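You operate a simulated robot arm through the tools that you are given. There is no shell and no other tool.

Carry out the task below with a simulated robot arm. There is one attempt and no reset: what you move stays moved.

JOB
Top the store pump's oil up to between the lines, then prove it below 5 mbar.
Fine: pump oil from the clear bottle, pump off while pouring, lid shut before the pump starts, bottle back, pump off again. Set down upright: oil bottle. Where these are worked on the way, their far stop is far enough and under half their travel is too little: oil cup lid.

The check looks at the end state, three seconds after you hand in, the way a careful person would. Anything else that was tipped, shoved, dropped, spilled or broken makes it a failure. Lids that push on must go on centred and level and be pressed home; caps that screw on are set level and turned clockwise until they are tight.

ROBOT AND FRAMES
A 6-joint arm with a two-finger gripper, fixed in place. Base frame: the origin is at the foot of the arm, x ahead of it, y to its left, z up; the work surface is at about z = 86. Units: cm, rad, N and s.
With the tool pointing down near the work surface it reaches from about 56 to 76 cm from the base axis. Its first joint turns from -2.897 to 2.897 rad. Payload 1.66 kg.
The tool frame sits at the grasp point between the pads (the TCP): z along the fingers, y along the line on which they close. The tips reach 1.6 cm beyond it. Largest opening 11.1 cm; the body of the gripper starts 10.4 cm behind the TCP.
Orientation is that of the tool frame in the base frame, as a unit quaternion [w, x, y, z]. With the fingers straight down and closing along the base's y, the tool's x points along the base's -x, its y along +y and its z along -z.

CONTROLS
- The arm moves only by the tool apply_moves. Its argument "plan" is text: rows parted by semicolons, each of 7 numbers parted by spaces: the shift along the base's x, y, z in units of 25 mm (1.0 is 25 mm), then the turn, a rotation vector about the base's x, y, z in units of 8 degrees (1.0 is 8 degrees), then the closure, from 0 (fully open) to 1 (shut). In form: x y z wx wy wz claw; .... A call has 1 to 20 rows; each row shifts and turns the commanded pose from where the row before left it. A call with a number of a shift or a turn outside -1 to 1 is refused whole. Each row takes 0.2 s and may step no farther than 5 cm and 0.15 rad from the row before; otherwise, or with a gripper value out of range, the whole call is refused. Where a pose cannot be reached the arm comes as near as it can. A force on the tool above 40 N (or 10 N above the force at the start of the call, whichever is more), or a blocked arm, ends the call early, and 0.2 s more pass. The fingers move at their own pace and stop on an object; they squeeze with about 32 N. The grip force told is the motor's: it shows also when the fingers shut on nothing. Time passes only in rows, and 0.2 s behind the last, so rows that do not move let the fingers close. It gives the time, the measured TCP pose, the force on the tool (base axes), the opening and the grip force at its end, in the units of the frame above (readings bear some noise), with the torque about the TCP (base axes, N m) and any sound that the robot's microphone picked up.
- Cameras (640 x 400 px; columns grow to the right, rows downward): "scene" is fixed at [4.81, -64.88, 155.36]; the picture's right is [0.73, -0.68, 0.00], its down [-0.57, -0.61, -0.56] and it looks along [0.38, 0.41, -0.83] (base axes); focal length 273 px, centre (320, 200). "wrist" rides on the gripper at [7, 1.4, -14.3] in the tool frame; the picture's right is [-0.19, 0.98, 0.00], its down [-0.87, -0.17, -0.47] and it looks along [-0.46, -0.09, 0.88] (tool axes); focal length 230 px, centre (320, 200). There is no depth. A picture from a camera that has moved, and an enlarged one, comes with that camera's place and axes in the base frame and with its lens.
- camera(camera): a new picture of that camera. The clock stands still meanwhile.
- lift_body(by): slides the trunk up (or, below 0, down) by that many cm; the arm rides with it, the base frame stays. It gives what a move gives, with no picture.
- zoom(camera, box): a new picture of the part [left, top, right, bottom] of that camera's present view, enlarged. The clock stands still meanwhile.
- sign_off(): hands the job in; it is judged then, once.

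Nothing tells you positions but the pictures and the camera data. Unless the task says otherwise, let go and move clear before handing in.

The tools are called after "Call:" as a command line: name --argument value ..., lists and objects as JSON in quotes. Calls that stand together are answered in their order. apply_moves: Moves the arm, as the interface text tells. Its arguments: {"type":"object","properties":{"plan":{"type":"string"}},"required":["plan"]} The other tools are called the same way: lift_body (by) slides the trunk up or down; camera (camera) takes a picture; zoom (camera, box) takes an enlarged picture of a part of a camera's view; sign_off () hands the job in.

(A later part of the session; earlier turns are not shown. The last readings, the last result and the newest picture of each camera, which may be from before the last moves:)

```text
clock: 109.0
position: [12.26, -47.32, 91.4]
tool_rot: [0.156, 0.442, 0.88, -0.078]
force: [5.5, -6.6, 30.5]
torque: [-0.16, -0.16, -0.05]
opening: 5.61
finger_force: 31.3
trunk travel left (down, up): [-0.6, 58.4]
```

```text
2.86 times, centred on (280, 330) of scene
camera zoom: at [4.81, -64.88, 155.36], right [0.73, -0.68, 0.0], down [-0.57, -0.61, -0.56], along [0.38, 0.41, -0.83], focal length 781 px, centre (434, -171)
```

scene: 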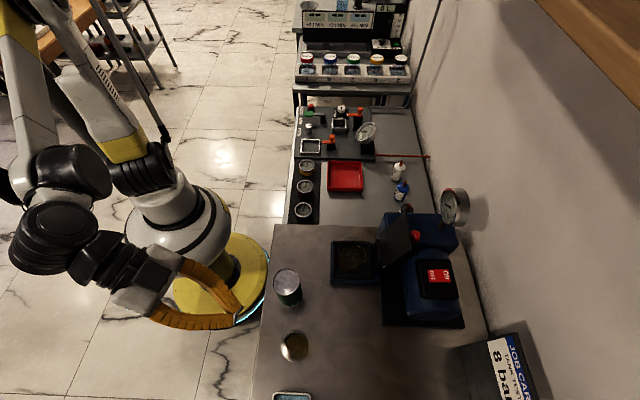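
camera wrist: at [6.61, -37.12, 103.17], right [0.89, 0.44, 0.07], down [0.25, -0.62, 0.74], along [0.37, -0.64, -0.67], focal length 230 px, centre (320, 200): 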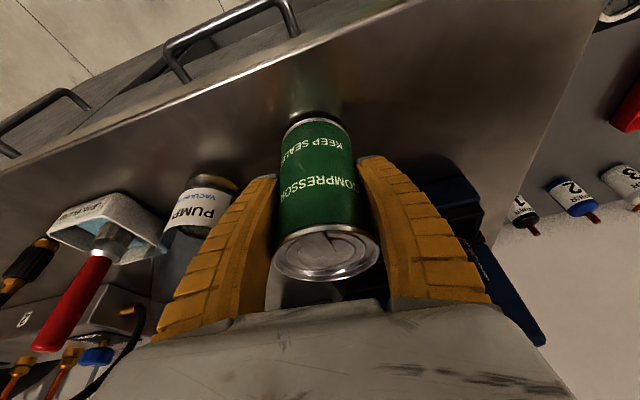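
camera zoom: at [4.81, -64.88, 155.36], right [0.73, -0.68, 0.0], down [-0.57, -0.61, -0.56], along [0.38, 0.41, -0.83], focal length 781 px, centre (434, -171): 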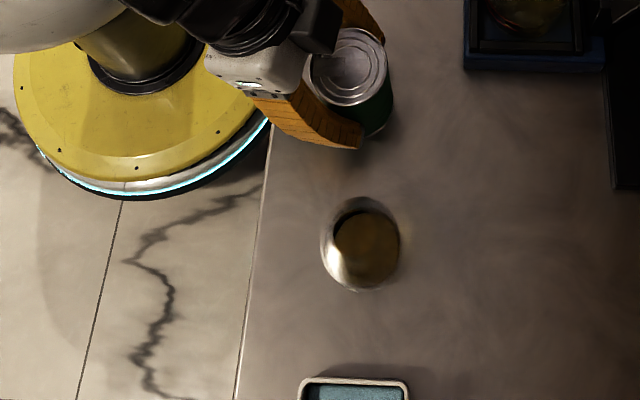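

It's within ~2–3 mm. I'll make one tiny correction, set it down and release.

Call:
apply_moves --plan "0 0 0.1 0 0 0 0.7; -0.065 -0.065 0.08 0 0 0 0.7; 0 0 0 0 0 0 0.7; 0 0 -0.08 0 0 0 0.7; 0 0 -0.05 0 0 0 0.7; 0 0 0 0 0 0 0.7"

Call:
zoom --camera "scene" --box '[200, 260, 360, 400]'

```text
clock: 110.4
position: [12.14, -47.37, 91.36]
tool_rot: [0.157, 0.442, 0.88, -0.078]
force: [0.3, 1.0, 19.2]
torque: [0.13, 0.18, -0.08]
opening: 5.5
finger_force: 31.9
trunk travel left (down, up): [-0.6, 58.4]
```

```text
2.86 times, centred on (280, 330) of scene
camera zoom: at [4.81, -64.88, 155.36], right [0.73, -0.68, 0.0], down [-0.57, -0.61, -0.56], along [0.38, 0.41, -0.83], focal length 781 px, centre (434, -171)
```

zoom: 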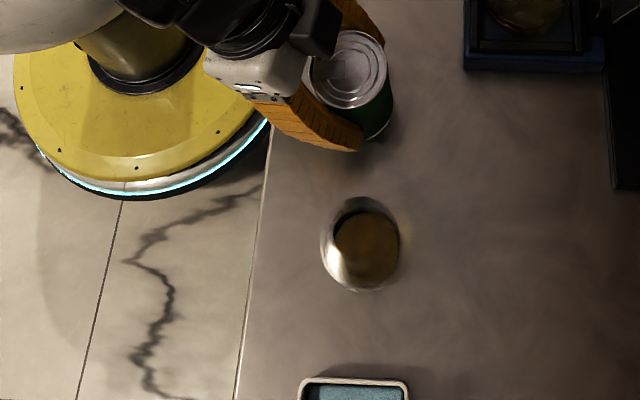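

Matches the original picture now. Releasing and rising straight up.

Call:
apply_moves --plan "0 0 0.03 0 0 0 0.7; 0 0 0 0 0 0 0.6; 0 0 0 0 0 0 0.5; 0 0 0 0 0 0 0.4; 0 0 0 0 0 0 0.25; 0 0 0 0 0 0 0; 0 0 0 0 0 0 0; 0 0 0.5 0 0 0 0; 0 0 0.8 0 0 0 0; 0 0 0.9 0 0 0 0; 0 0 0.9 0 0 0 0; 0 0 0.9 0 0 0 0; 0 0 0.9 0 0 0 0; 0 0 0.9 0 0 0 0; 0 0 0.9 0 0 0 0; 0 0 0 0 0 0 0"

Call:
zoom --camera "scene" --box '[200, 260, 360, 400]'

Call:
zoom --camera "scene" --box '[262, 260, 342, 380]'

```text
clock: 113.8
position: [12.05, -47.45, 108.32]
tool_rot: [0.157, 0.442, 0.88, -0.078]
force: [-0.1, 0.1, -0.1]
torque: [0.01, -0.02, 0.0]
opening: 11.09
finger_force: 0.1
trunk travel left (down, up): [-0.6, 58.4]
```

```text
2.86 times, centred on (280, 330) of scene
camera zoom: at [4.81, -64.88, 155.36], right [0.73, -0.68, 0.0], down [-0.57, -0.61, -0.56], along [0.38, 0.41, -0.83], focal length 781 px, centre (434, -171)
```

zoom: 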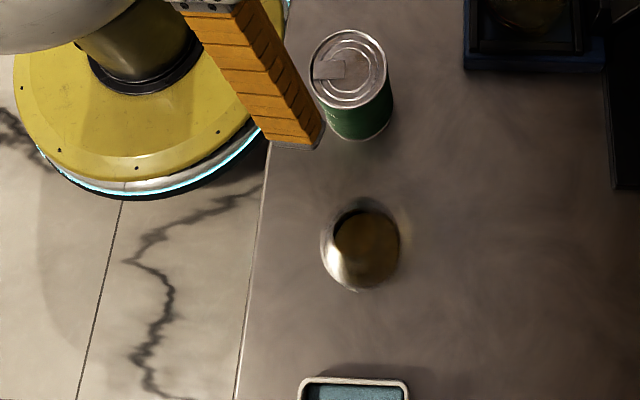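

```text
3.33 times, centred on (302, 320) of scene
camera zoom: at [4.81, -64.88, 155.36], right [0.73, -0.68, 0.0], down [-0.57, -0.61, -0.56], along [0.38, 0.41, -0.83], focal length 911 px, centre (380, -200)
```

zoom: 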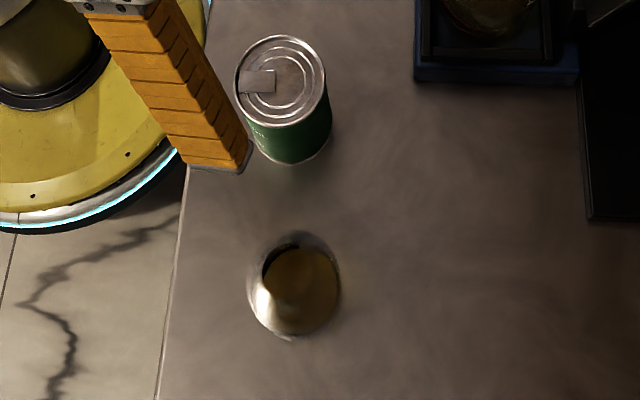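

The can is back exactly as in the original picture. Now to close the lid: I'll raise the trunk again for a downward posture behind the lid.

Call:
lift_body --by 25

Call:
camera --camera "scene"

```text
clock: 116.3
position: [11.97, -47.57, 133.3]
tool_rot: [0.157, 0.443, 0.879, -0.078]
force: [0.3, 0.5, 0.6]
torque: [0.0, -0.02, -0.01]
opening: 11.08
finger_force: 0.0
trunk travel left (down, up): [-25.6, 33.4]
```

```text
taken
```

scene: 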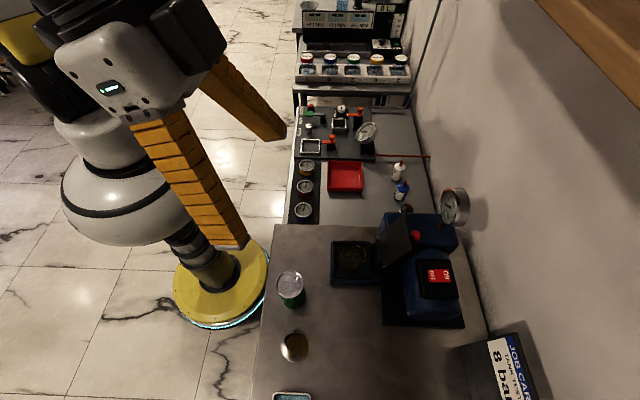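

Call:
apply_moves --plan "0.92 -0.59 0 0.635 0.553 0.35 0.5; 0.92 -0.59 0 0.635 0.553 0.35 1; 0.92 -0.59 0 0.635 0.553 0.35 1; 0.92 -0.59 0 0 0 0 1; 0.92 -0.59 0 0 0 0 1; 0.92 -0.59 0 0 0 0 1; 0.92 -0.59 0 0 0 0 1; 0.92 -0.59 -0.4 0 0 0 1; 0.92 -0.59 -0.8 0 0 0 1; 0.92 -0.59 -0.8 0 0 0 1; 0 0 -0.9 0 0 0 1; 0 0 -0.9 0 0 0 1; 0 0 -0.9 0 0 0 1; 0 0 0 0 0 0 1"

Call:
camera --camera "scene"

Call:
camera --camera "wrist"

```text
clock: 118.3
position: [31.01, -59.73, 131.57]
tool_rot: [-0.003, 0.384, 0.924, 0.001]
force: [-7.8, 6.1, 0.7]
torque: [-0.79, -1.14, 0.09]
opening: 0.0
finger_force: 28.7
trunk travel left (down, up): [-25.6, 33.4]
stopped in row 9: the force on the tool passed its limit at 74 N (the readings are from after the stop); the commanded pose is now the measured one
```

```text
taken
```

scene: 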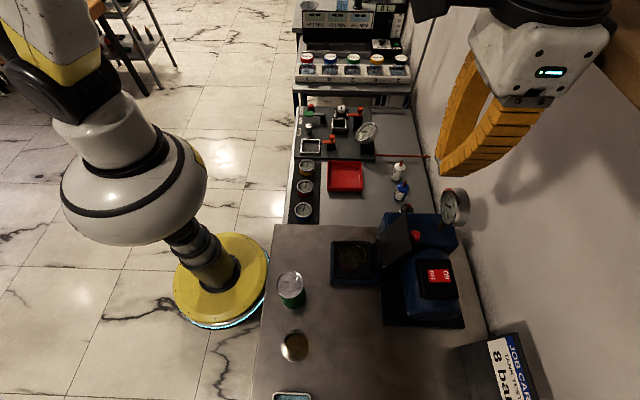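

```text
taken
camera wrist: at [27.2, -53.81, 145.88], right [0.83, 0.56, 0.0], down [0.49, -0.73, 0.47], along [0.26, -0.39, -0.88], focal length 230 px, centre (320, 200)
```

wrist: 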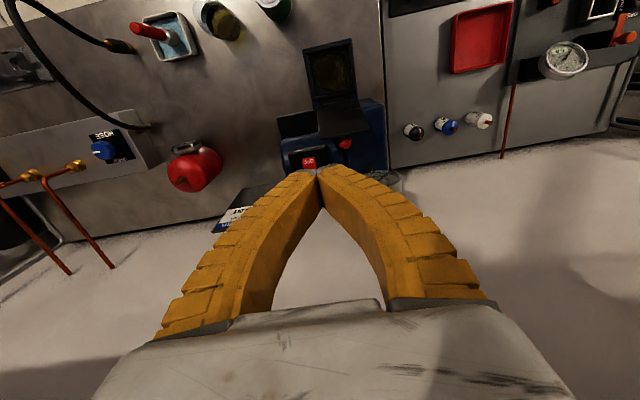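

I bumped something high up — there's a wooden shelf on the wall above the pump. I'll back away first and then check the shelf and everything around it.

Call:
apply_moves --plan "-0.6 0.6 0 0 0 0 1; -0.7 0.7 0 0 0 0 1; -0.7 0.7 0 0 0 0 1; -0.7 0.7 0 0 0 0 1; 0 0 0 0 0 0 1"

Call:
camera --camera "scene"

Call:
camera --camera "wrist"

```text
clock: 119.5
position: [24.44, -53.28, 131.31]
tool_rot: [-0.003, 0.383, 0.924, 0.002]
force: [0.1, 1.0, 1.1]
torque: [-0.01, -0.01, -0.01]
opening: 0.02
finger_force: 28.2
trunk travel left (down, up): [-25.6, 33.4]
```

```text
taken
```

scene: 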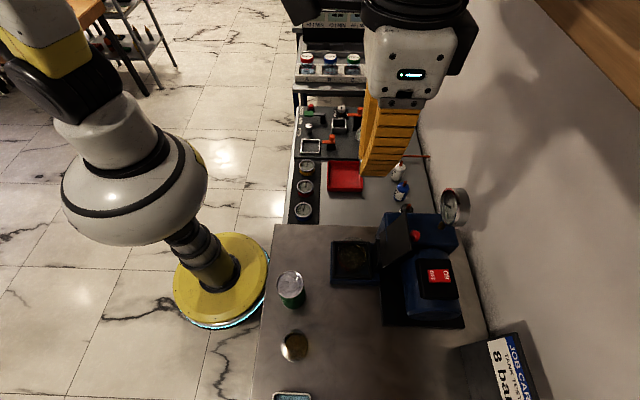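

```text
taken
camera wrist: at [20.58, -47.4, 145.61], right [0.83, 0.56, 0.0], down [0.5, -0.73, 0.47], along [0.26, -0.39, -0.89], focal length 230 px, centre (320, 200)
```

wrist: 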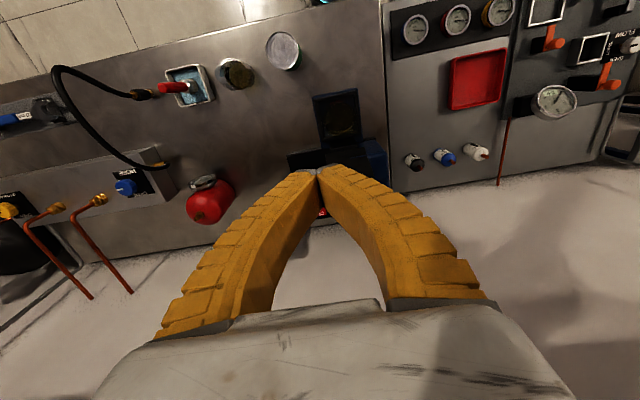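

The shelf (underside ≈ z 141, front edge ≈ 75 toward the wall) is unchanged. I'll now lower first, then move over behind the lid at a low height.

Call:
apply_moves --plan "0 0 -0.9 0 0 0 1; 0 0 -0.9 0 0 0 1; 0 0 -0.9 0 0 0 1; 0 0 -0.9 0 0 0 1; 0 0 -0.9 0 0 0 1; 0 0 -0.9 0 0 0 1; 0 0 -0.9 0 0 0 1; 0 0 -0.9 0 0 0 1; 0 0 -0.4 0 0 0 1; 0 0 0 0 0 0 1"

Call:
camera --camera "scene"

Call:
camera --camera "wrist"

```text
clock: 121.7
position: [24.36, -53.27, 112.46]
tool_rot: [-0.003, 0.383, 0.924, 0.001]
force: [-0.4, 0.1, 0.4]
torque: [-0.04, -0.02, -0.06]
opening: 0.0
finger_force: 28.3
trunk travel left (down, up): [-25.6, 33.4]
```

```text
taken
```

scene: 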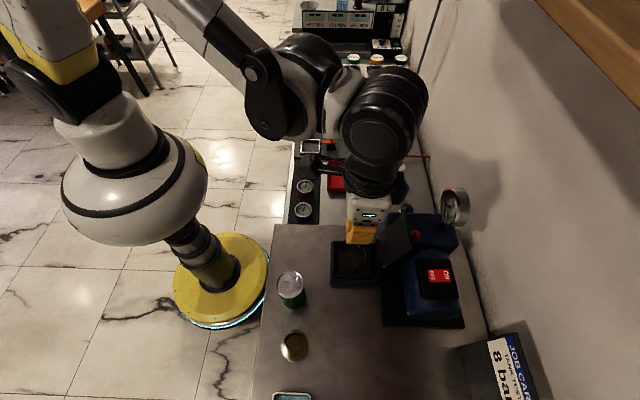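

```text
taken
camera wrist: at [20.59, -47.3, 126.74], right [0.83, 0.56, 0.0], down [0.5, -0.73, 0.47], along [0.26, -0.39, -0.89], focal length 230 px, centre (320, 200)
```

wrist: 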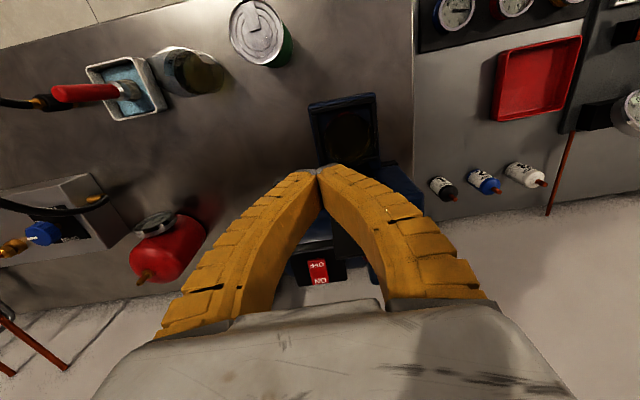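

Before going further, let me look at the shelf more closely to judge clearance.

Call:
zoom --camera "scene" --box '[480, 0, 640, 120]'

Call:
zoom --camera "scene" --box '[300, 20, 480, 260]'

```text
3.33 times, centred on (560, 60) of scene
camera zoom: at [4.81, -64.88, 155.36], right [0.73, -0.68, 0.0], down [-0.57, -0.61, -0.56], along [0.38, 0.41, -0.83], focal length 911 px, centre (-480, 667)
```

zoom: 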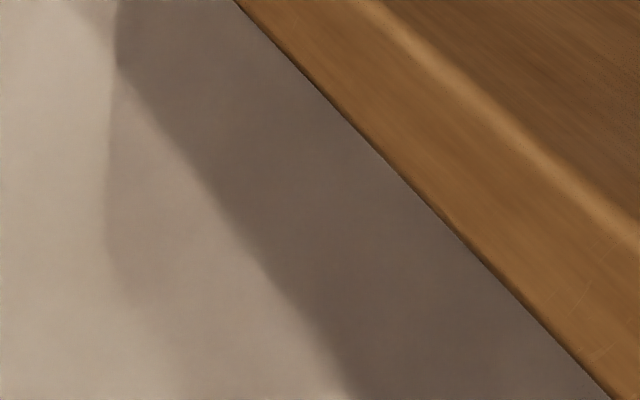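

```text
1.67 times, centred on (390, 140) of scene
camera zoom: at [4.81, -64.88, 155.36], right [0.73, -0.68, 0.0], down [-0.57, -0.61, -0.56], along [0.38, 0.41, -0.83], focal length 455 px, centre (203, 300)
```

zoom: 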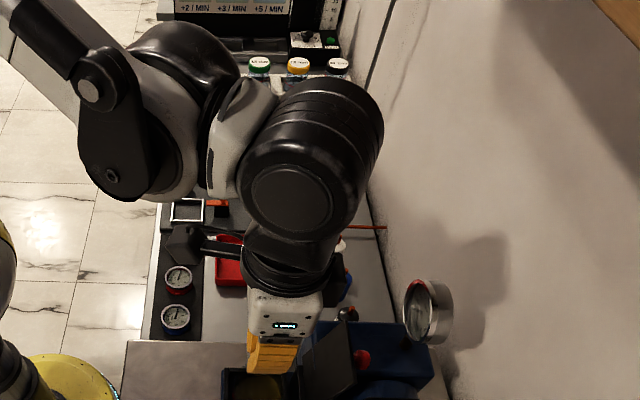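

The shelf's front edge is around 68.5 toward the wall at z≈144, so staying low keeps clear of it. I'll pass just over the lid's top edge with a slight tilt.

Call:
apply_moves --plan "0 0 -0.4 -0.44 -0.44 0 1; 0 0 -0.4 -0.44 -0.44 0 1; 0.71 -0.62 0 0 0 0 1; 0.71 -0.62 0 0 0 0 1; 0.71 -0.62 0 0 0 0 1; 0 0 0 0 0 0 1"

Call:
camera --camera "scene"

Call:
zoom --camera "scene" --box '[310, 170, 490, 310]'

```text
clock: 123.1
position: [30.02, -57.67, 110.45]
tool_rot: [0.077, 0.382, 0.921, -0.031]
force: [0.3, 0.2, 0.1]
torque: [0.0, 0.01, 0.0]
opening: 0.0
finger_force: 28.4
trunk travel left (down, up): [-25.6, 33.4]
```

```text
taken
```

scene: 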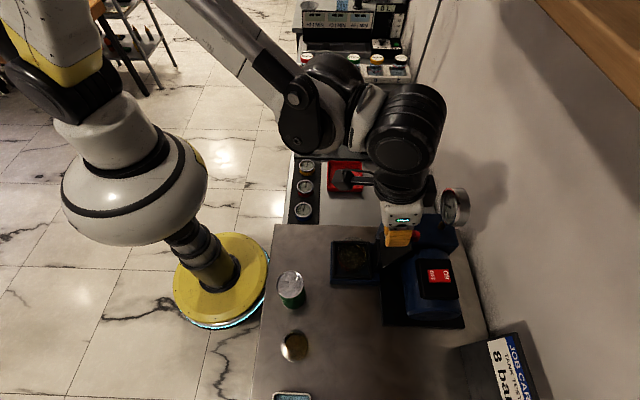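

```text
2.86 times, centred on (400, 240) of scene
camera zoom: at [4.81, -64.88, 155.36], right [0.73, -0.68, 0.0], down [-0.57, -0.61, -0.56], along [0.38, 0.41, -0.83], focal length 781 px, centre (91, 86)
```

zoom: 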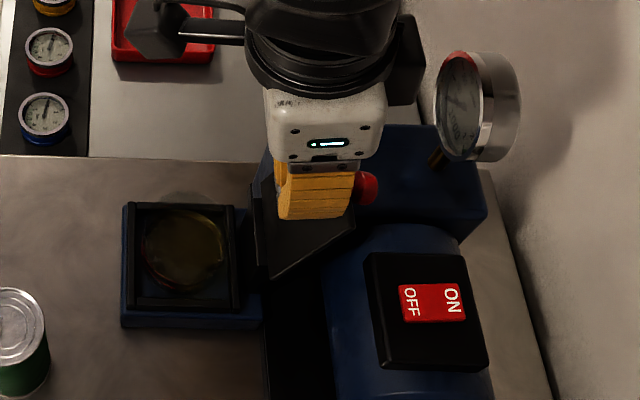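

Clear so far. Continuing over the lid's top edge.

Call:
apply_moves --plan "0.66 -0.62 0 0 0 0 1; 0.66 -0.62 0 0 0 0 1; 0.66 -0.62 0 0 0 0 1; 0 0 0 0 0 0 1"

Call:
zoom --camera "scene" --box '[310, 170, 490, 310]'

Call:
camera --camera "wrist"

```text
clock: 124.1
position: [34.88, -62.65, 110.28]
tool_rot: [0.077, 0.382, 0.92, -0.031]
force: [-0.2, -0.7, -0.4]
torque: [0.02, -0.02, 0.0]
opening: 0.0
finger_force: 28.7
trunk travel left (down, up): [-25.6, 33.4]
```

```text
2.86 times, centred on (400, 240) of scene
camera zoom: at [4.81, -64.88, 155.36], right [0.73, -0.68, 0.0], down [-0.57, -0.61, -0.56], along [0.38, 0.41, -0.83], focal length 781 px, centre (91, 86)
```

zoom: 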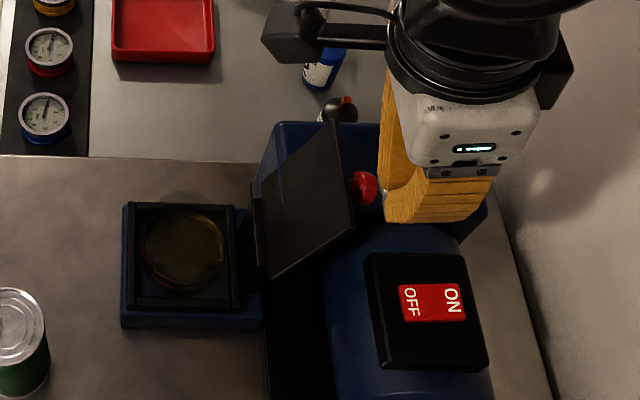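

```text
taken
camera wrist: at [29.3, -54.98, 123.27], right [0.83, 0.56, 0.03], down [0.43, -0.67, 0.61], along [0.36, -0.49, -0.79], focal length 230 px, centre (320, 200)
```

wrist: 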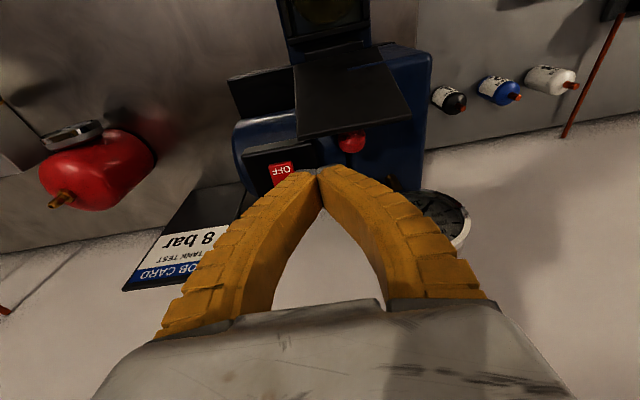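

The closed fingers are now behind the lid, beside the knob. Descending and starting to push the lid forward.

Call:
apply_moves --plan "0 0 -0.6 0 0 0 1; 0 0 -0.6 0 0 0 1; -0.3 0.3 0 0 0 0 1; -0.3 0.3 0 0 0 0 1; -0.3 0.3 0 0 0 0 1; -0.3 0.3 0 0 0 0 1; -0.3 0.3 0 0 0 0 1; 0 0 0 0 0 0 1"

Call:
zoom --camera "scene" --box '[310, 170, 490, 310]'

```text
clock: 125.9
position: [31.06, -58.68, 107.38]
tool_rot: [0.077, 0.381, 0.921, -0.031]
force: [-0.4, -0.1, 0.0]
torque: [0.02, 0.01, -0.01]
opening: 0.0
finger_force: 28.2
trunk travel left (down, up): [-25.6, 33.4]
```

```text
2.86 times, centred on (400, 240) of scene
camera zoom: at [4.81, -64.88, 155.36], right [0.73, -0.68, 0.0], down [-0.57, -0.61, -0.56], along [0.38, 0.41, -0.83], focal length 781 px, centre (91, 86)
```

zoom: 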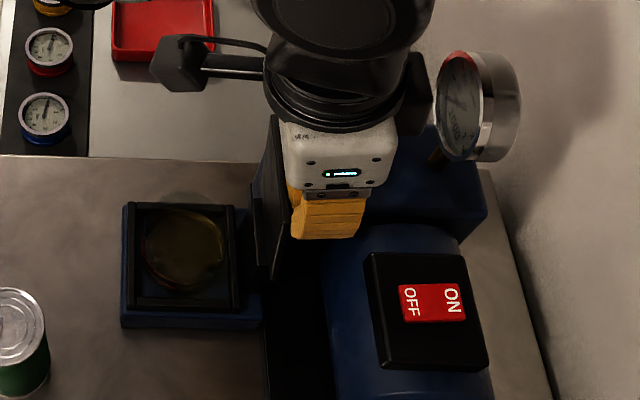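

The lid is swinging forward (near vertical). Continuing.

Call:
apply_moves --plan "-0.3 0.3 0 0 0 0 1; -0.3 0.3 0 0 0 0 1; -0.3 0.3 -0.05 0 0 0 1; -0.3 0.3 -0.05 0 0 0 1; -0.3 0.3 -0.1 0 0 0 1; 0 0 0 0 0 0 1"

Call:
zoom --camera "scene" --box '[310, 170, 490, 310]'

Call:
camera --camera "wrist"

```text
clock: 127.3
position: [27.36, -55.09, 106.92]
tool_rot: [0.077, 0.382, 0.921, -0.031]
force: [0.5, 0.6, 0.4]
torque: [0.0, 0.0, -0.02]
opening: 0.0
finger_force: 28.8
trunk travel left (down, up): [-25.6, 33.4]
```

```text
2.86 times, centred on (400, 240) of scene
camera zoom: at [4.81, -64.88, 155.36], right [0.73, -0.68, 0.0], down [-0.57, -0.61, -0.56], along [0.38, 0.41, -0.83], focal length 781 px, centre (91, 86)
```

zoom: 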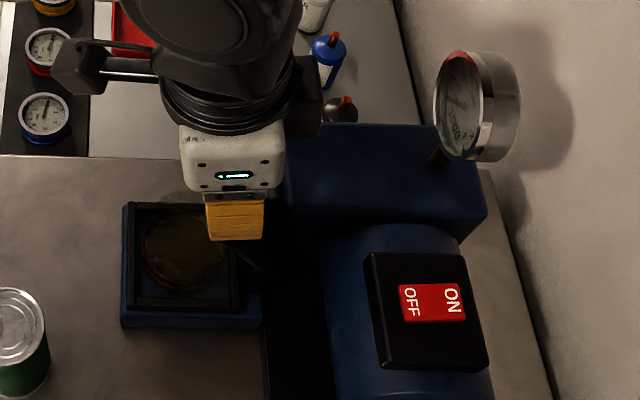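

```text
taken
camera wrist: at [21.78, -47.45, 119.83], right [0.83, 0.56, 0.03], down [0.43, -0.67, 0.61], along [0.36, -0.49, -0.79], focal length 230 px, centre (320, 200)
```

wrist: 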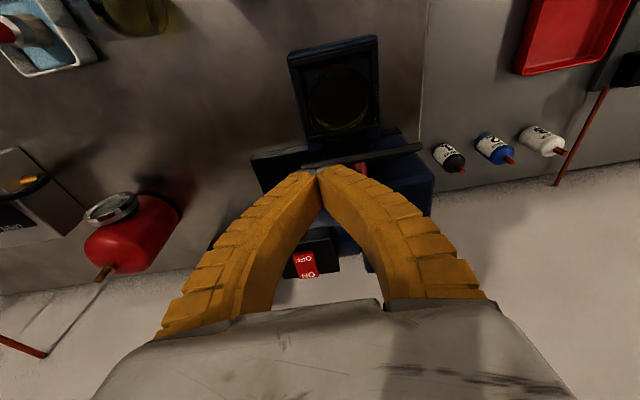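

The lid is near 60°. I'll follow its arc forward and down now.

Call:
apply_moves --plan "-0.184 0.184 -0.232 0 0 0 1; -0.24 0.24 -0.32 0 0 0 1; -0.226 0.226 -0.34 0 0 0 1; -0.198 0.198 -0.44 0 0 0 1; 0 0 0 0 0 0 1"

Call:
zoom --camera "scene" --box '[310, 170, 490, 310]'

Call:
camera --camera "wrist"

```text
clock: 128.5
position: [25.21, -52.86, 103.44]
tool_rot: [0.077, 0.381, 0.921, -0.031]
force: [-4.6, -0.8, 1.7]
torque: [0.05, -0.07, -0.01]
opening: 0.0
finger_force: 28.9
trunk travel left (down, up): [-25.6, 33.4]
```

```text
2.86 times, centred on (400, 240) of scene
camera zoom: at [4.81, -64.88, 155.36], right [0.73, -0.68, 0.0], down [-0.57, -0.61, -0.56], along [0.38, 0.41, -0.83], focal length 781 px, centre (91, 86)
```

zoom: 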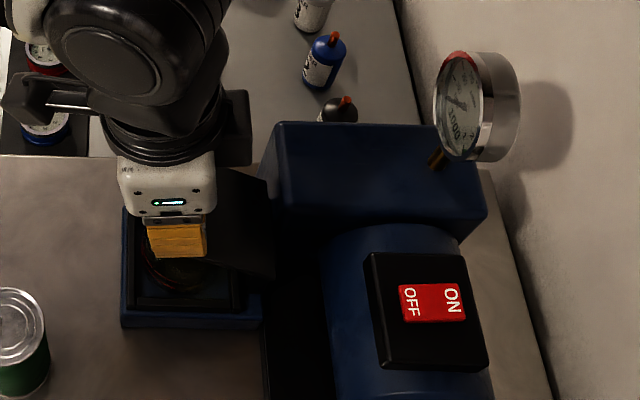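

```text
taken
camera wrist: at [19.66, -45.33, 116.46], right [0.83, 0.56, 0.03], down [0.43, -0.67, 0.61], along [0.36, -0.49, -0.79], focal length 230 px, centre (320, 200)
```

wrist: 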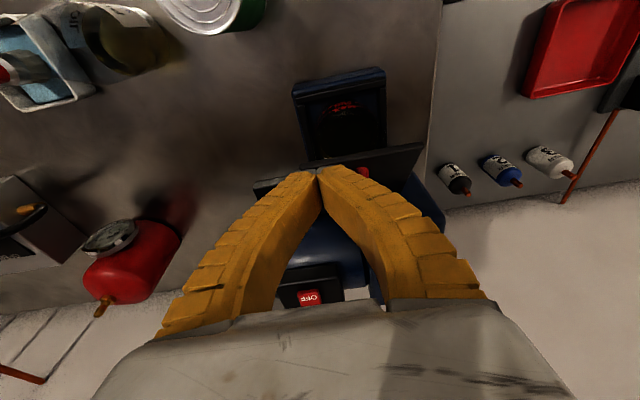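

The lid follows well (around 35°). Continuing down to nearly closed while bringing the tool vertical.

Call:
apply_moves --plan "-0.12 0.12 -0.45 0.22 0.22 0 1; -0.1 0.1 -0.45 0.22 0.22 0 1; -0.05 0.05 -0.45 0.22 0.22 0 1; 0 0 -0.3 0.22 0.22 0 1; 0 0 0 0 0 0 1"

Call:
zoom --camera "scene" --box '[310, 200, 430, 300]'

Call:
camera --camera "wrist"

```text
clock: 129.7
position: [24.45, -52.18, 99.42]
tool_rot: [-0.003, 0.384, 0.923, 0.003]
force: [-5.0, -3.4, -0.2]
torque: [0.0, -0.03, 0.06]
opening: 0.0
finger_force: 28.6
trunk travel left (down, up): [-25.6, 33.4]
```

```text
4.00 times, centred on (370, 250) of scene
camera zoom: at [4.81, -64.88, 155.36], right [0.73, -0.68, 0.0], down [-0.57, -0.61, -0.56], along [0.38, 0.41, -0.83], focal length 1093 px, centre (120, 0)
```

zoom: 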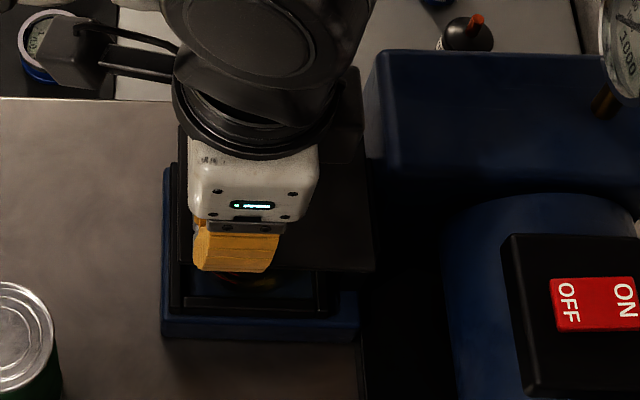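

```text
taken
camera wrist: at [20.65, -46.31, 113.72], right [0.83, 0.56, 0.0], down [0.5, -0.73, 0.47], along [0.26, -0.39, -0.89], focal length 230 px, centre (320, 200)
```

wrist: 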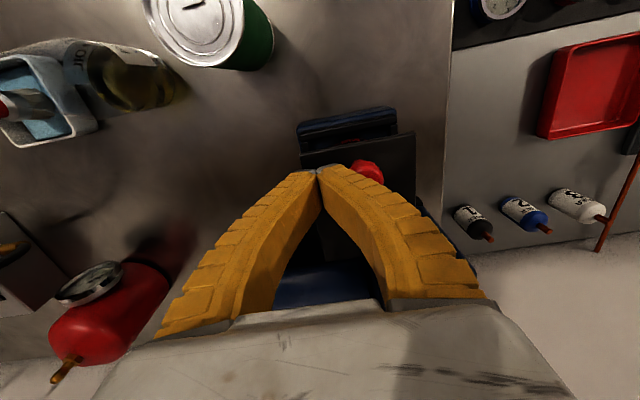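

The lid is almost shut; a finger is touching the knob's side. I'll lift off, go above the knob and press it down gently from the top.

Call:
apply_moves --plan "-0.15 -0.15 0.1 0 0 0 1; 0 0 0.7 0 0 0 1; 0 0 0.8 0 0 0 1; 0 0 0.8 0 0 0 1; 0.37 0.67 0 0 0 0 1; 0.37 0.67 0 0 0 0 1; 0 0 0 0 0 0 1"

Call:
camera --camera "wrist"

Call:
zoom --camera "scene" --box '[310, 200, 430, 300]'

```text
clock: 131.3
position: [25.99, -49.05, 105.27]
tool_rot: [-0.004, 0.383, 0.924, 0.002]
force: [0.5, 0.0, 0.9]
torque: [0.01, 0.01, -0.02]
opening: 0.0
finger_force: 28.6
trunk travel left (down, up): [-25.6, 33.4]
```

```text
taken
camera wrist: at [22.15, -43.24, 119.65], right [0.83, 0.56, 0.0], down [0.5, -0.73, 0.47], along [0.26, -0.39, -0.89], focal length 230 px, centre (320, 200)
```

wrist: 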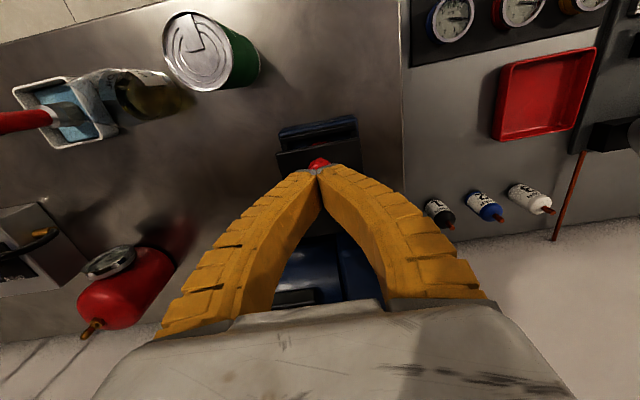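

```text
4.00 times, centred on (370, 250) of scene
camera zoom: at [4.81, -64.88, 155.36], right [0.73, -0.68, 0.0], down [-0.57, -0.61, -0.56], along [0.38, 0.41, -0.83], focal length 1093 px, centre (120, 0)
```

zoom: 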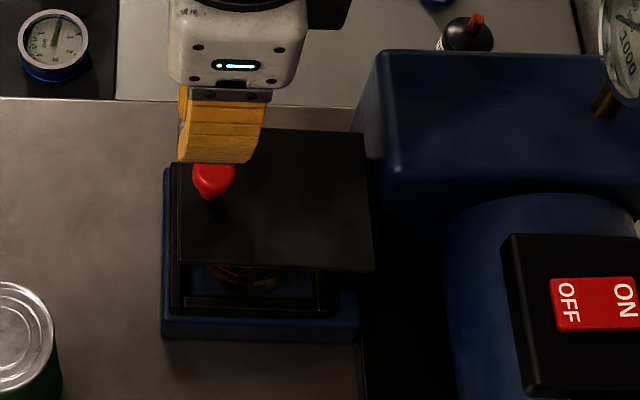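

The lid is about 3° from shut. Pressing down on the knob in small steps.

Call:
apply_moves --plan "0 0 -0.4 0 0 0 1; 0 0 -0.4 0 0 0 1; 0 0 -0.12 0 0 0 1; 0 0 -0.12 0 0 0 1; 0 0 0 0 0 0 1"

Call:
zoom --camera "scene" --box '[322, 225, 402, 290]'

```text
clock: 132.5
position: [25.93, -49.35, 102.8]
tool_rot: [-0.004, 0.382, 0.924, 0.002]
force: [-0.7, 0.1, -0.1]
torque: [0.03, 0.0, -0.02]
opening: 0.01
finger_force: 28.8
trunk travel left (down, up): [-25.6, 33.4]
```

```text
6.15 times, centred on (362, 258) of scene
camera zoom: at [4.81, -64.88, 155.36], right [0.73, -0.68, 0.0], down [-0.57, -0.61, -0.56], along [0.38, 0.41, -0.83], focal length 1682 px, centre (62, -154)
```

zoom: 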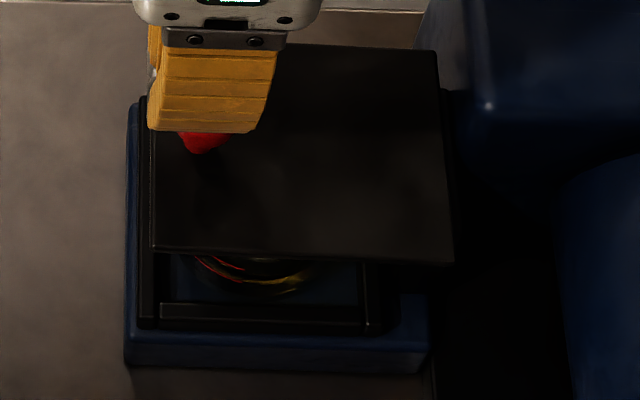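

Call:
apply_moves --plan "0 0 -0.1 0 0 0 1; 0 0 -0.1 0 0 0 1; 0 0 0 0 0 0 1"

Call:
zoom --camera "scene" --box '[322, 225, 402, 290]'

```text
clock: 133.3
position: [25.98, -49.35, 102.34]
tool_rot: [-0.003, 0.383, 0.924, 0.001]
force: [0.1, -0.9, 0.3]
torque: [0.0, 0.01, 0.02]
opening: 0.0
finger_force: 28.5
trunk travel left (down, up): [-25.6, 33.4]
```

```text
6.15 times, centred on (362, 258) of scene
camera zoom: at [4.81, -64.88, 155.36], right [0.73, -0.68, 0.0], down [-0.57, -0.61, -0.56], along [0.38, 0.41, -0.83], focal length 1682 px, centre (62, -154)
```

zoom: 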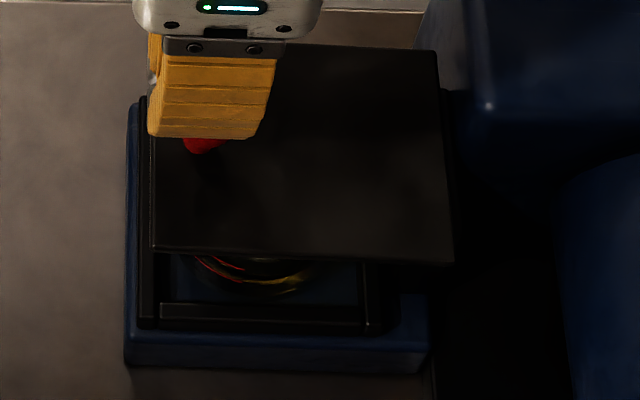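

Call:
apply_moves --plan "0 0 -0.08 0 0 0 1; 0 0 -0.08 0 0 0 1; 0 0 -0.08 0 0 0 1; 0 0 0 0 0 0 1"

Call:
zoom --camera "scene" --box '[322, 225, 402, 290]'

Call:
camera --camera "wrist"

```text
clock: 134.3
position: [25.92, -49.25, 101.71]
tool_rot: [-0.003, 0.384, 0.924, 0.001]
force: [0.5, 0.3, 0.0]
torque: [-0.02, -0.02, -0.02]
opening: 0.0
finger_force: 28.6
trunk travel left (down, up): [-25.6, 33.4]
```

```text
6.15 times, centred on (362, 258) of scene
camera zoom: at [4.81, -64.88, 155.36], right [0.73, -0.68, 0.0], down [-0.57, -0.61, -0.56], along [0.38, 0.41, -0.83], focal length 1682 px, centre (62, -154)
```

zoom: 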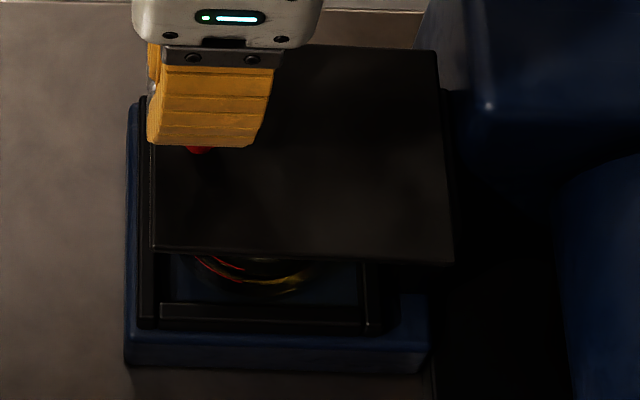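

```text
taken
camera wrist: at [22.11, -43.34, 116.04], right [0.83, 0.56, 0.0], down [0.5, -0.73, 0.47], along [0.26, -0.39, -0.89], focal length 230 px, centre (320, 200)
```

wrist: 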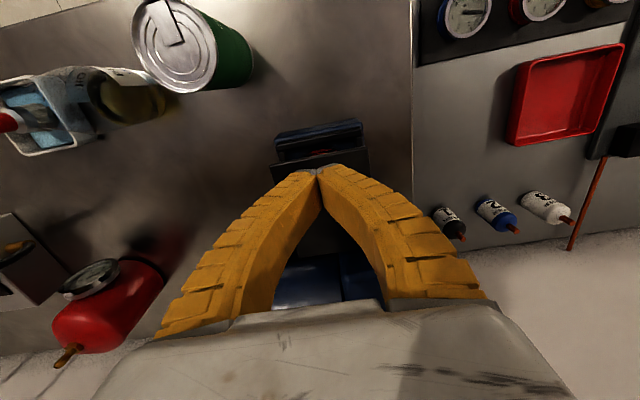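

No contact force yet; continuing down slightly.

Call:
apply_moves --plan "0 0 -0.08 0 0 0 1; 0 0 -0.08 0 0 0 1; 0 0 0 0 0 0 1"

Call:
zoom --camera "scene" --box '[322, 225, 402, 290]'

Call:
zoom --camera "wrist" --box '[260, 100, 400, 210]'

```text
clock: 135.1
position: [25.95, -49.24, 101.26]
tool_rot: [-0.003, 0.384, 0.924, 0.002]
force: [-0.3, -0.5, 0.3]
torque: [0.04, 0.03, 0.0]
opening: 0.02
finger_force: 28.6
trunk travel left (down, up): [-25.6, 33.4]
```

```text
6.15 times, centred on (362, 258) of scene
camera zoom: at [4.81, -64.88, 155.36], right [0.73, -0.68, 0.0], down [-0.57, -0.61, -0.56], along [0.38, 0.41, -0.83], focal length 1682 px, centre (62, -154)
```

zoom: 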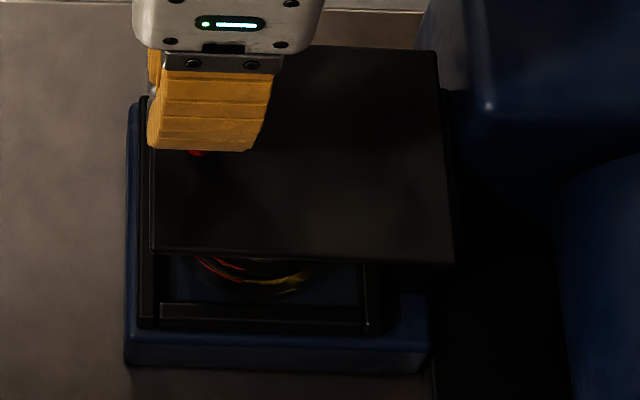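

```text
3.64 times, centred on (330, 155) of wrist
camera zoom: at [22.15, -43.34, 115.64], right [0.83, 0.56, 0.0], down [0.5, -0.73, 0.47], along [0.26, -0.39, -0.89], focal length 837 px, centre (284, 364)
```

zoom: 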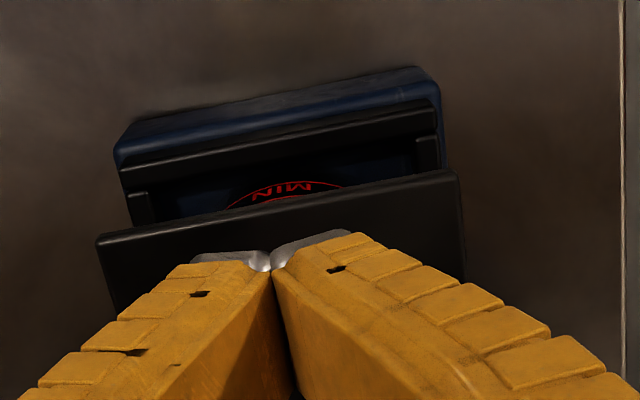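

Odd — no contact although I should be on the knob. I'll lift and look at the lid and knob directly.

Call:
apply_moves --plan "0 0 0.5 0 0 0 1; 0 0 0.9 0 0 0 1; 0 0 0.9 0 0 0 1; -0.5 0.5 0.4 0 0 0 1; -0.6 0.6 0 0 0 0 1; -0.6 0.6 0 0 0 0 1; 0 0 0 0 0 0 1"

Call:
zoom --camera "scene" --box '[322, 225, 402, 290]'

Call:
camera --camera "wrist"

```text
clock: 136.7
position: [21.82, -44.93, 108.13]
tool_rot: [-0.003, 0.383, 0.924, 0.002]
force: [0.4, 0.1, 0.8]
torque: [0.01, -0.03, -0.01]
opening: 0.0
finger_force: 28.2
trunk travel left (down, up): [-25.6, 33.4]
```

```text
6.15 times, centred on (362, 258) of scene
camera zoom: at [4.81, -64.88, 155.36], right [0.73, -0.68, 0.0], down [-0.57, -0.61, -0.56], along [0.38, 0.41, -0.83], focal length 1682 px, centre (62, -154)
```

zoom: 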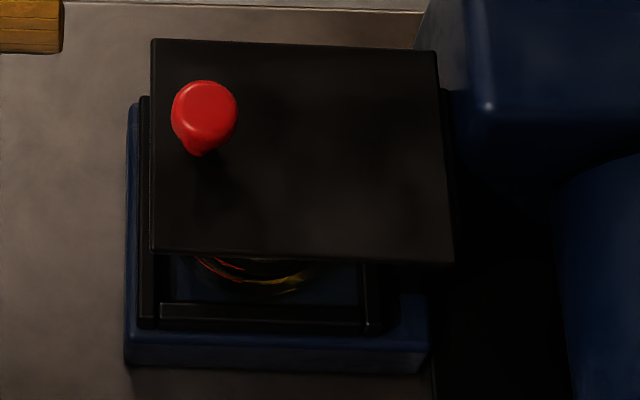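

```text
taken
camera wrist: at [17.91, -38.97, 122.45], right [0.83, 0.56, 0.0], down [0.5, -0.73, 0.47], along [0.26, -0.39, -0.89], focal length 230 px, centre (320, 200)
```

wrist: 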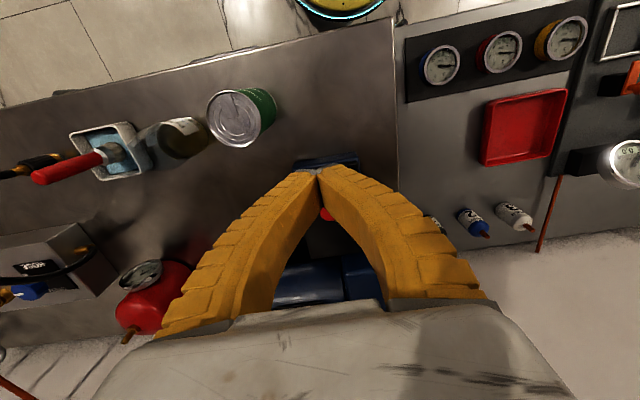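

The lid is still ~2–3 mm proud at the front. I'll straddle the knob with the fingers partly open and press both tips onto the lid plate.

Call:
apply_moves --plan "0.6 -0.6 0 0 0 0 0.585; 0.6 -0.6 0 0 0 0 0.585; 0.45 -0.5 0 0 0 0 0.585; 0 0 -0.8 0 0 0 0.585; 0 0 -0.8 0 0 0 0.585; 0 0 -0.8 0 0 0 0.585; 0 0 -0.6 0 0 0 0.585; 0 0 0 0 0 0 0.585"

Call:
camera --camera "wrist"

Call:
zoom --camera "scene" --box '[322, 225, 402, 290]'

```text
clock: 138.5
position: [26.02, -49.31, 100.67]
tool_rot: [-0.003, 0.383, 0.924, 0.001]
force: [0.2, 0.8, -0.4]
torque: [-0.01, -0.02, 0.02]
opening: 4.8
finger_force: 1.5
trunk travel left (down, up): [-25.6, 33.4]
```

```text
taken
camera wrist: at [22.07, -43.32, 114.94], right [0.83, 0.56, 0.0], down [0.5, -0.73, 0.47], along [0.26, -0.39, -0.89], focal length 230 px, centre (320, 200)
```

wrist: 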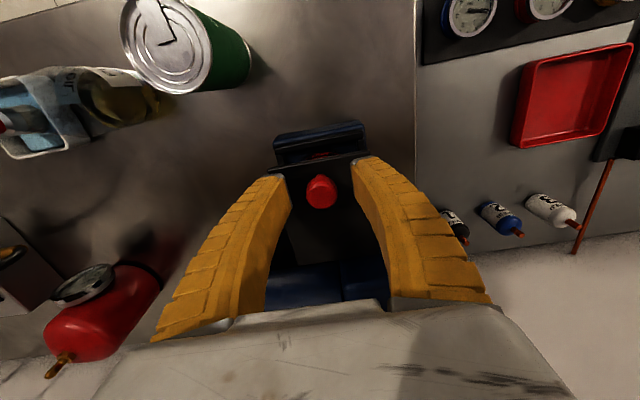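

```text
6.15 times, centred on (362, 258) of scene
camera zoom: at [4.81, -64.88, 155.36], right [0.73, -0.68, 0.0], down [-0.57, -0.61, -0.56], along [0.38, 0.41, -0.83], focal length 1682 px, centre (62, -154)
```

zoom: 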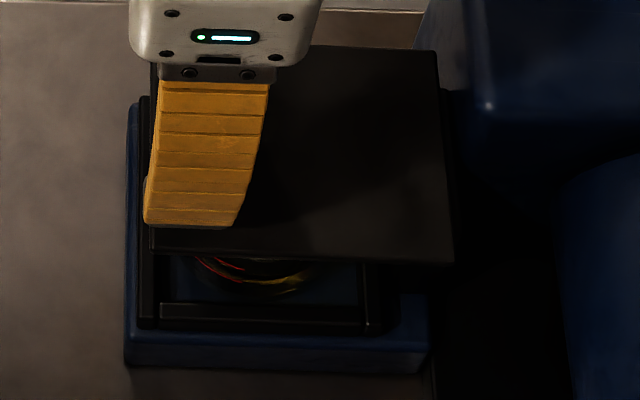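

Both fingers straddle the knob over the lid plate. Pressing down in small steps.

Call:
apply_moves --plan "0 0 -0.25 0 0 0 0.585; 0 0 -0.25 0 0 0 0.585; 0 0 -0.1 0 0 0 0.585; 0 0 -0.1 0 0 0 0.585; 0 0 0 0 0 0 0.585"

Call:
zoom --camera "scene" --box '[322, 225, 402, 290]'

```text
clock: 139.7
position: [25.89, -49.12, 98.99]
tool_rot: [-0.004, 0.382, 0.924, 0.002]
force: [0.1, 0.4, 0.9]
torque: [-0.01, -0.02, -0.01]
opening: 4.84
finger_force: 1.5
trunk travel left (down, up): [-25.6, 33.4]
```

```text
6.15 times, centred on (362, 258) of scene
camera zoom: at [4.81, -64.88, 155.36], right [0.73, -0.68, 0.0], down [-0.57, -0.61, -0.56], along [0.38, 0.41, -0.83], focal length 1682 px, centre (62, -154)
```

zoom: 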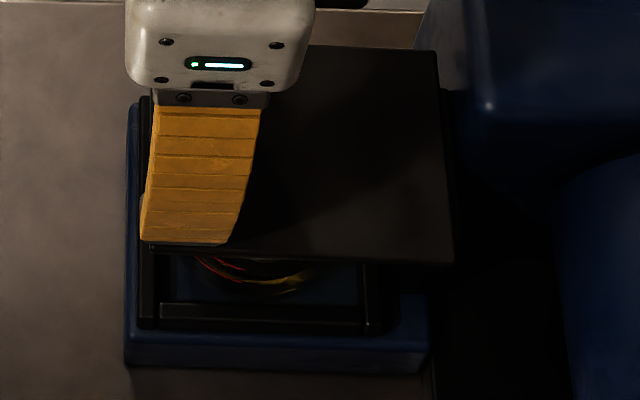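

Call:
apply_moves --plan "0 0 -0.06 0 0 0 0.585; 0 0 -0.06 0 0 0 0.585; 0 0 -0.06 0 0 0 0.585; 0 0 0 0 0 0 0.585"

Call:
zoom --camera "scene" --box '[322, 225, 402, 290]'

```text
clock: 140.7
position: [26.0, -49.21, 98.35]
tool_rot: [-0.003, 0.383, 0.924, 0.001]
force: [-0.6, -0.4, -0.3]
torque: [-0.01, -0.02, -0.02]
opening: 4.84
finger_force: 1.6
trunk travel left (down, up): [-25.6, 33.4]
```

```text
6.15 times, centred on (362, 258) of scene
camera zoom: at [4.81, -64.88, 155.36], right [0.73, -0.68, 0.0], down [-0.57, -0.61, -0.56], along [0.38, 0.41, -0.83], focal length 1682 px, centre (62, -154)
```

zoom: 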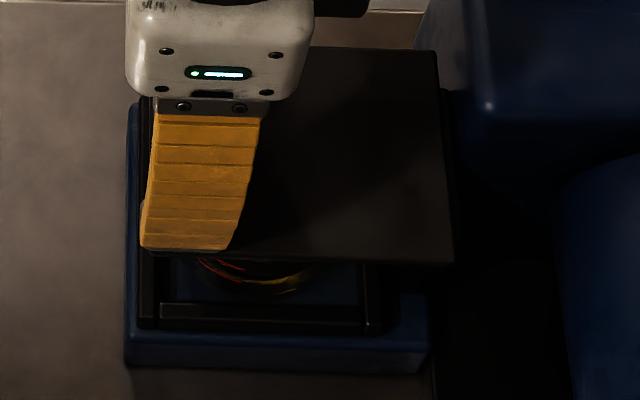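

Still no contact force; the lid top must be a bit lower than I estimated. Continuing in small steps.

Call:
apply_moves --plan "0 0 -0.06 0 0 0 0.585; 0 0 -0.06 0 0 0 0.585; 0 0 -0.06 0 0 0 0.585; 0 0 0 0 0 0 0.585"

Call:
zoom --camera "scene" --box '[322, 225, 402, 290]'

Call:
camera --camera "wrist"

```text
clock: 141.7
position: [25.88, -49.32, 98.06]
tool_rot: [-0.003, 0.382, 0.924, 0.002]
force: [1.3, -1.6, 18.5]
torque: [-0.07, -0.05, 0.0]
opening: 4.64
finger_force: 0.1
trunk travel left (down, up): [-25.6, 33.4]
```

```text
6.15 times, centred on (362, 258) of scene
camera zoom: at [4.81, -64.88, 155.36], right [0.73, -0.68, 0.0], down [-0.57, -0.61, -0.56], along [0.38, 0.41, -0.83], focal length 1682 px, centre (62, -154)
```

zoom: 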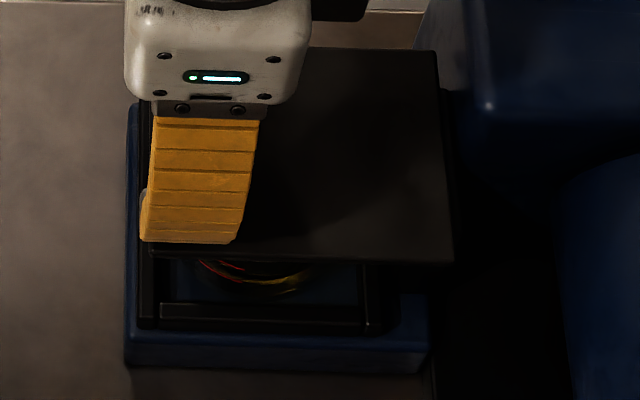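

```text
taken
camera wrist: at [22.02, -43.27, 112.41], right [0.83, 0.56, 0.0], down [0.5, -0.73, 0.47], along [0.26, -0.39, -0.88], focal length 230 px, centre (320, 200)
```

wrist: 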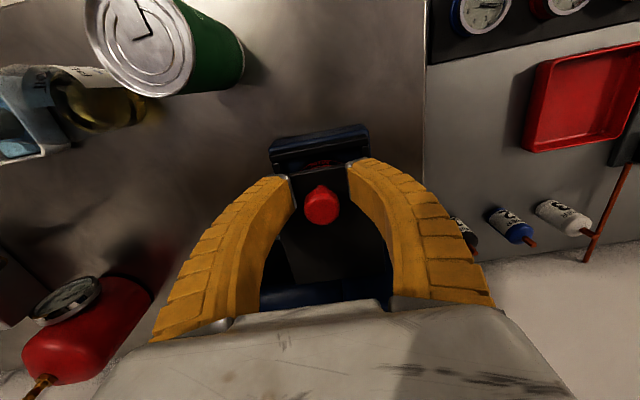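

Contact at 18.5 N: the lid is pressed home. Lifting off and comparing with the first picture.

Call:
apply_moves --plan "0 0 0.4 0 0 0 0.585; 0 0 0.9 0 0 0 0.585; 0 0 0.9 0 0 0 0.585; 0 0 0.9 0 0 0 0.585; -0.5 0.5 0.3 0 0 0 1; -0.6 0.6 0 0 0 0 1; -0.6 0.6 0 0 0 0 1; 0 0 0 0 0 0 1"

Call:
zoom --camera "scene" --box '[322, 225, 402, 290]'

Call:
camera --camera "scene"

```text
clock: 143.5
position: [21.69, -44.98, 106.47]
tool_rot: [-0.003, 0.382, 0.924, 0.002]
force: [-0.4, -0.6, 0.0]
torque: [-0.02, 0.0, -0.02]
opening: 0.0
finger_force: 28.4
trunk travel left (down, up): [-25.6, 33.4]
```

```text
6.15 times, centred on (362, 258) of scene
camera zoom: at [4.81, -64.88, 155.36], right [0.73, -0.68, 0.0], down [-0.57, -0.61, -0.56], along [0.38, 0.41, -0.83], focal length 1682 px, centre (62, -154)
```

zoom: 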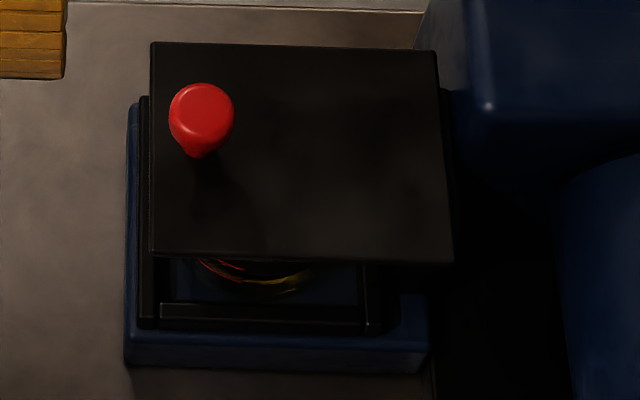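

```text
taken
```

scene: 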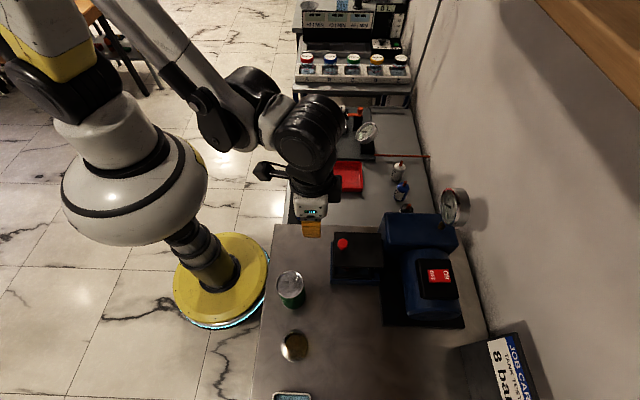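

The lid is exactly as in the first picture — shut. Next I'll move (staying low under the shelf) to look at the pump switch up close.

Call:
apply_moves --plan "0 0 0.7 -0.44 -0.44 0 1; 0 0 0.7 -0.44 -0.44 0 1; 0.41 -0.93 0 0 0 0 1; 0.41 -0.93 0 0 0 0 1; 0.41 -0.93 0 0 0 0 1; 0.41 -0.93 0 0 0 0 1; 0.41 -0.93 0 0 0 0 1; 0.41 -0.93 0 0 0 0 1; 0.41 -0.93 0 0 0 0 1; 0.41 -0.93 0 0 0 0 1; 0 0 0 0 0 0 1"

Call:
camera --camera "wrist"

Call:
zoom --camera "scene" --box '[370, 210, 500, 330]'

```text
clock: 145.9
position: [29.73, -63.47, 109.94]
tool_rot: [0.077, 0.382, 0.92, -0.031]
force: [0.3, -0.2, 0.3]
torque: [-0.03, 0.02, -0.01]
opening: 0.02
finger_force: 28.8
trunk travel left (down, up): [-25.6, 33.4]
```

```text
taken
camera wrist: at [24.27, -55.86, 122.89], right [0.83, 0.56, 0.03], down [0.43, -0.67, 0.61], along [0.36, -0.49, -0.79], focal length 230 px, centre (320, 200)
```

wrist: 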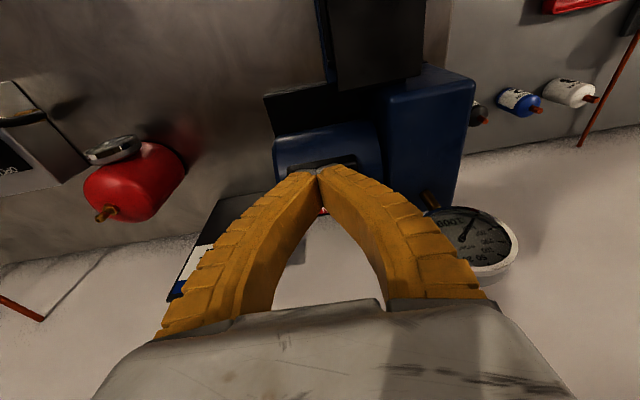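

```text
3.33 times, centred on (435, 270) of scene
camera zoom: at [4.81, -64.88, 155.36], right [0.73, -0.68, 0.0], down [-0.57, -0.61, -0.56], along [0.38, 0.41, -0.83], focal length 911 px, centre (-63, -33)
```

zoom: 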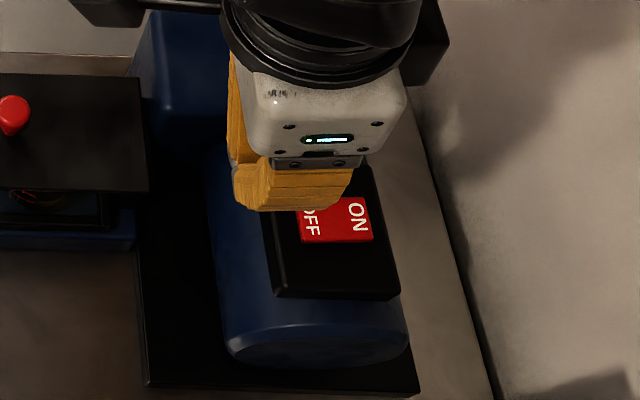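

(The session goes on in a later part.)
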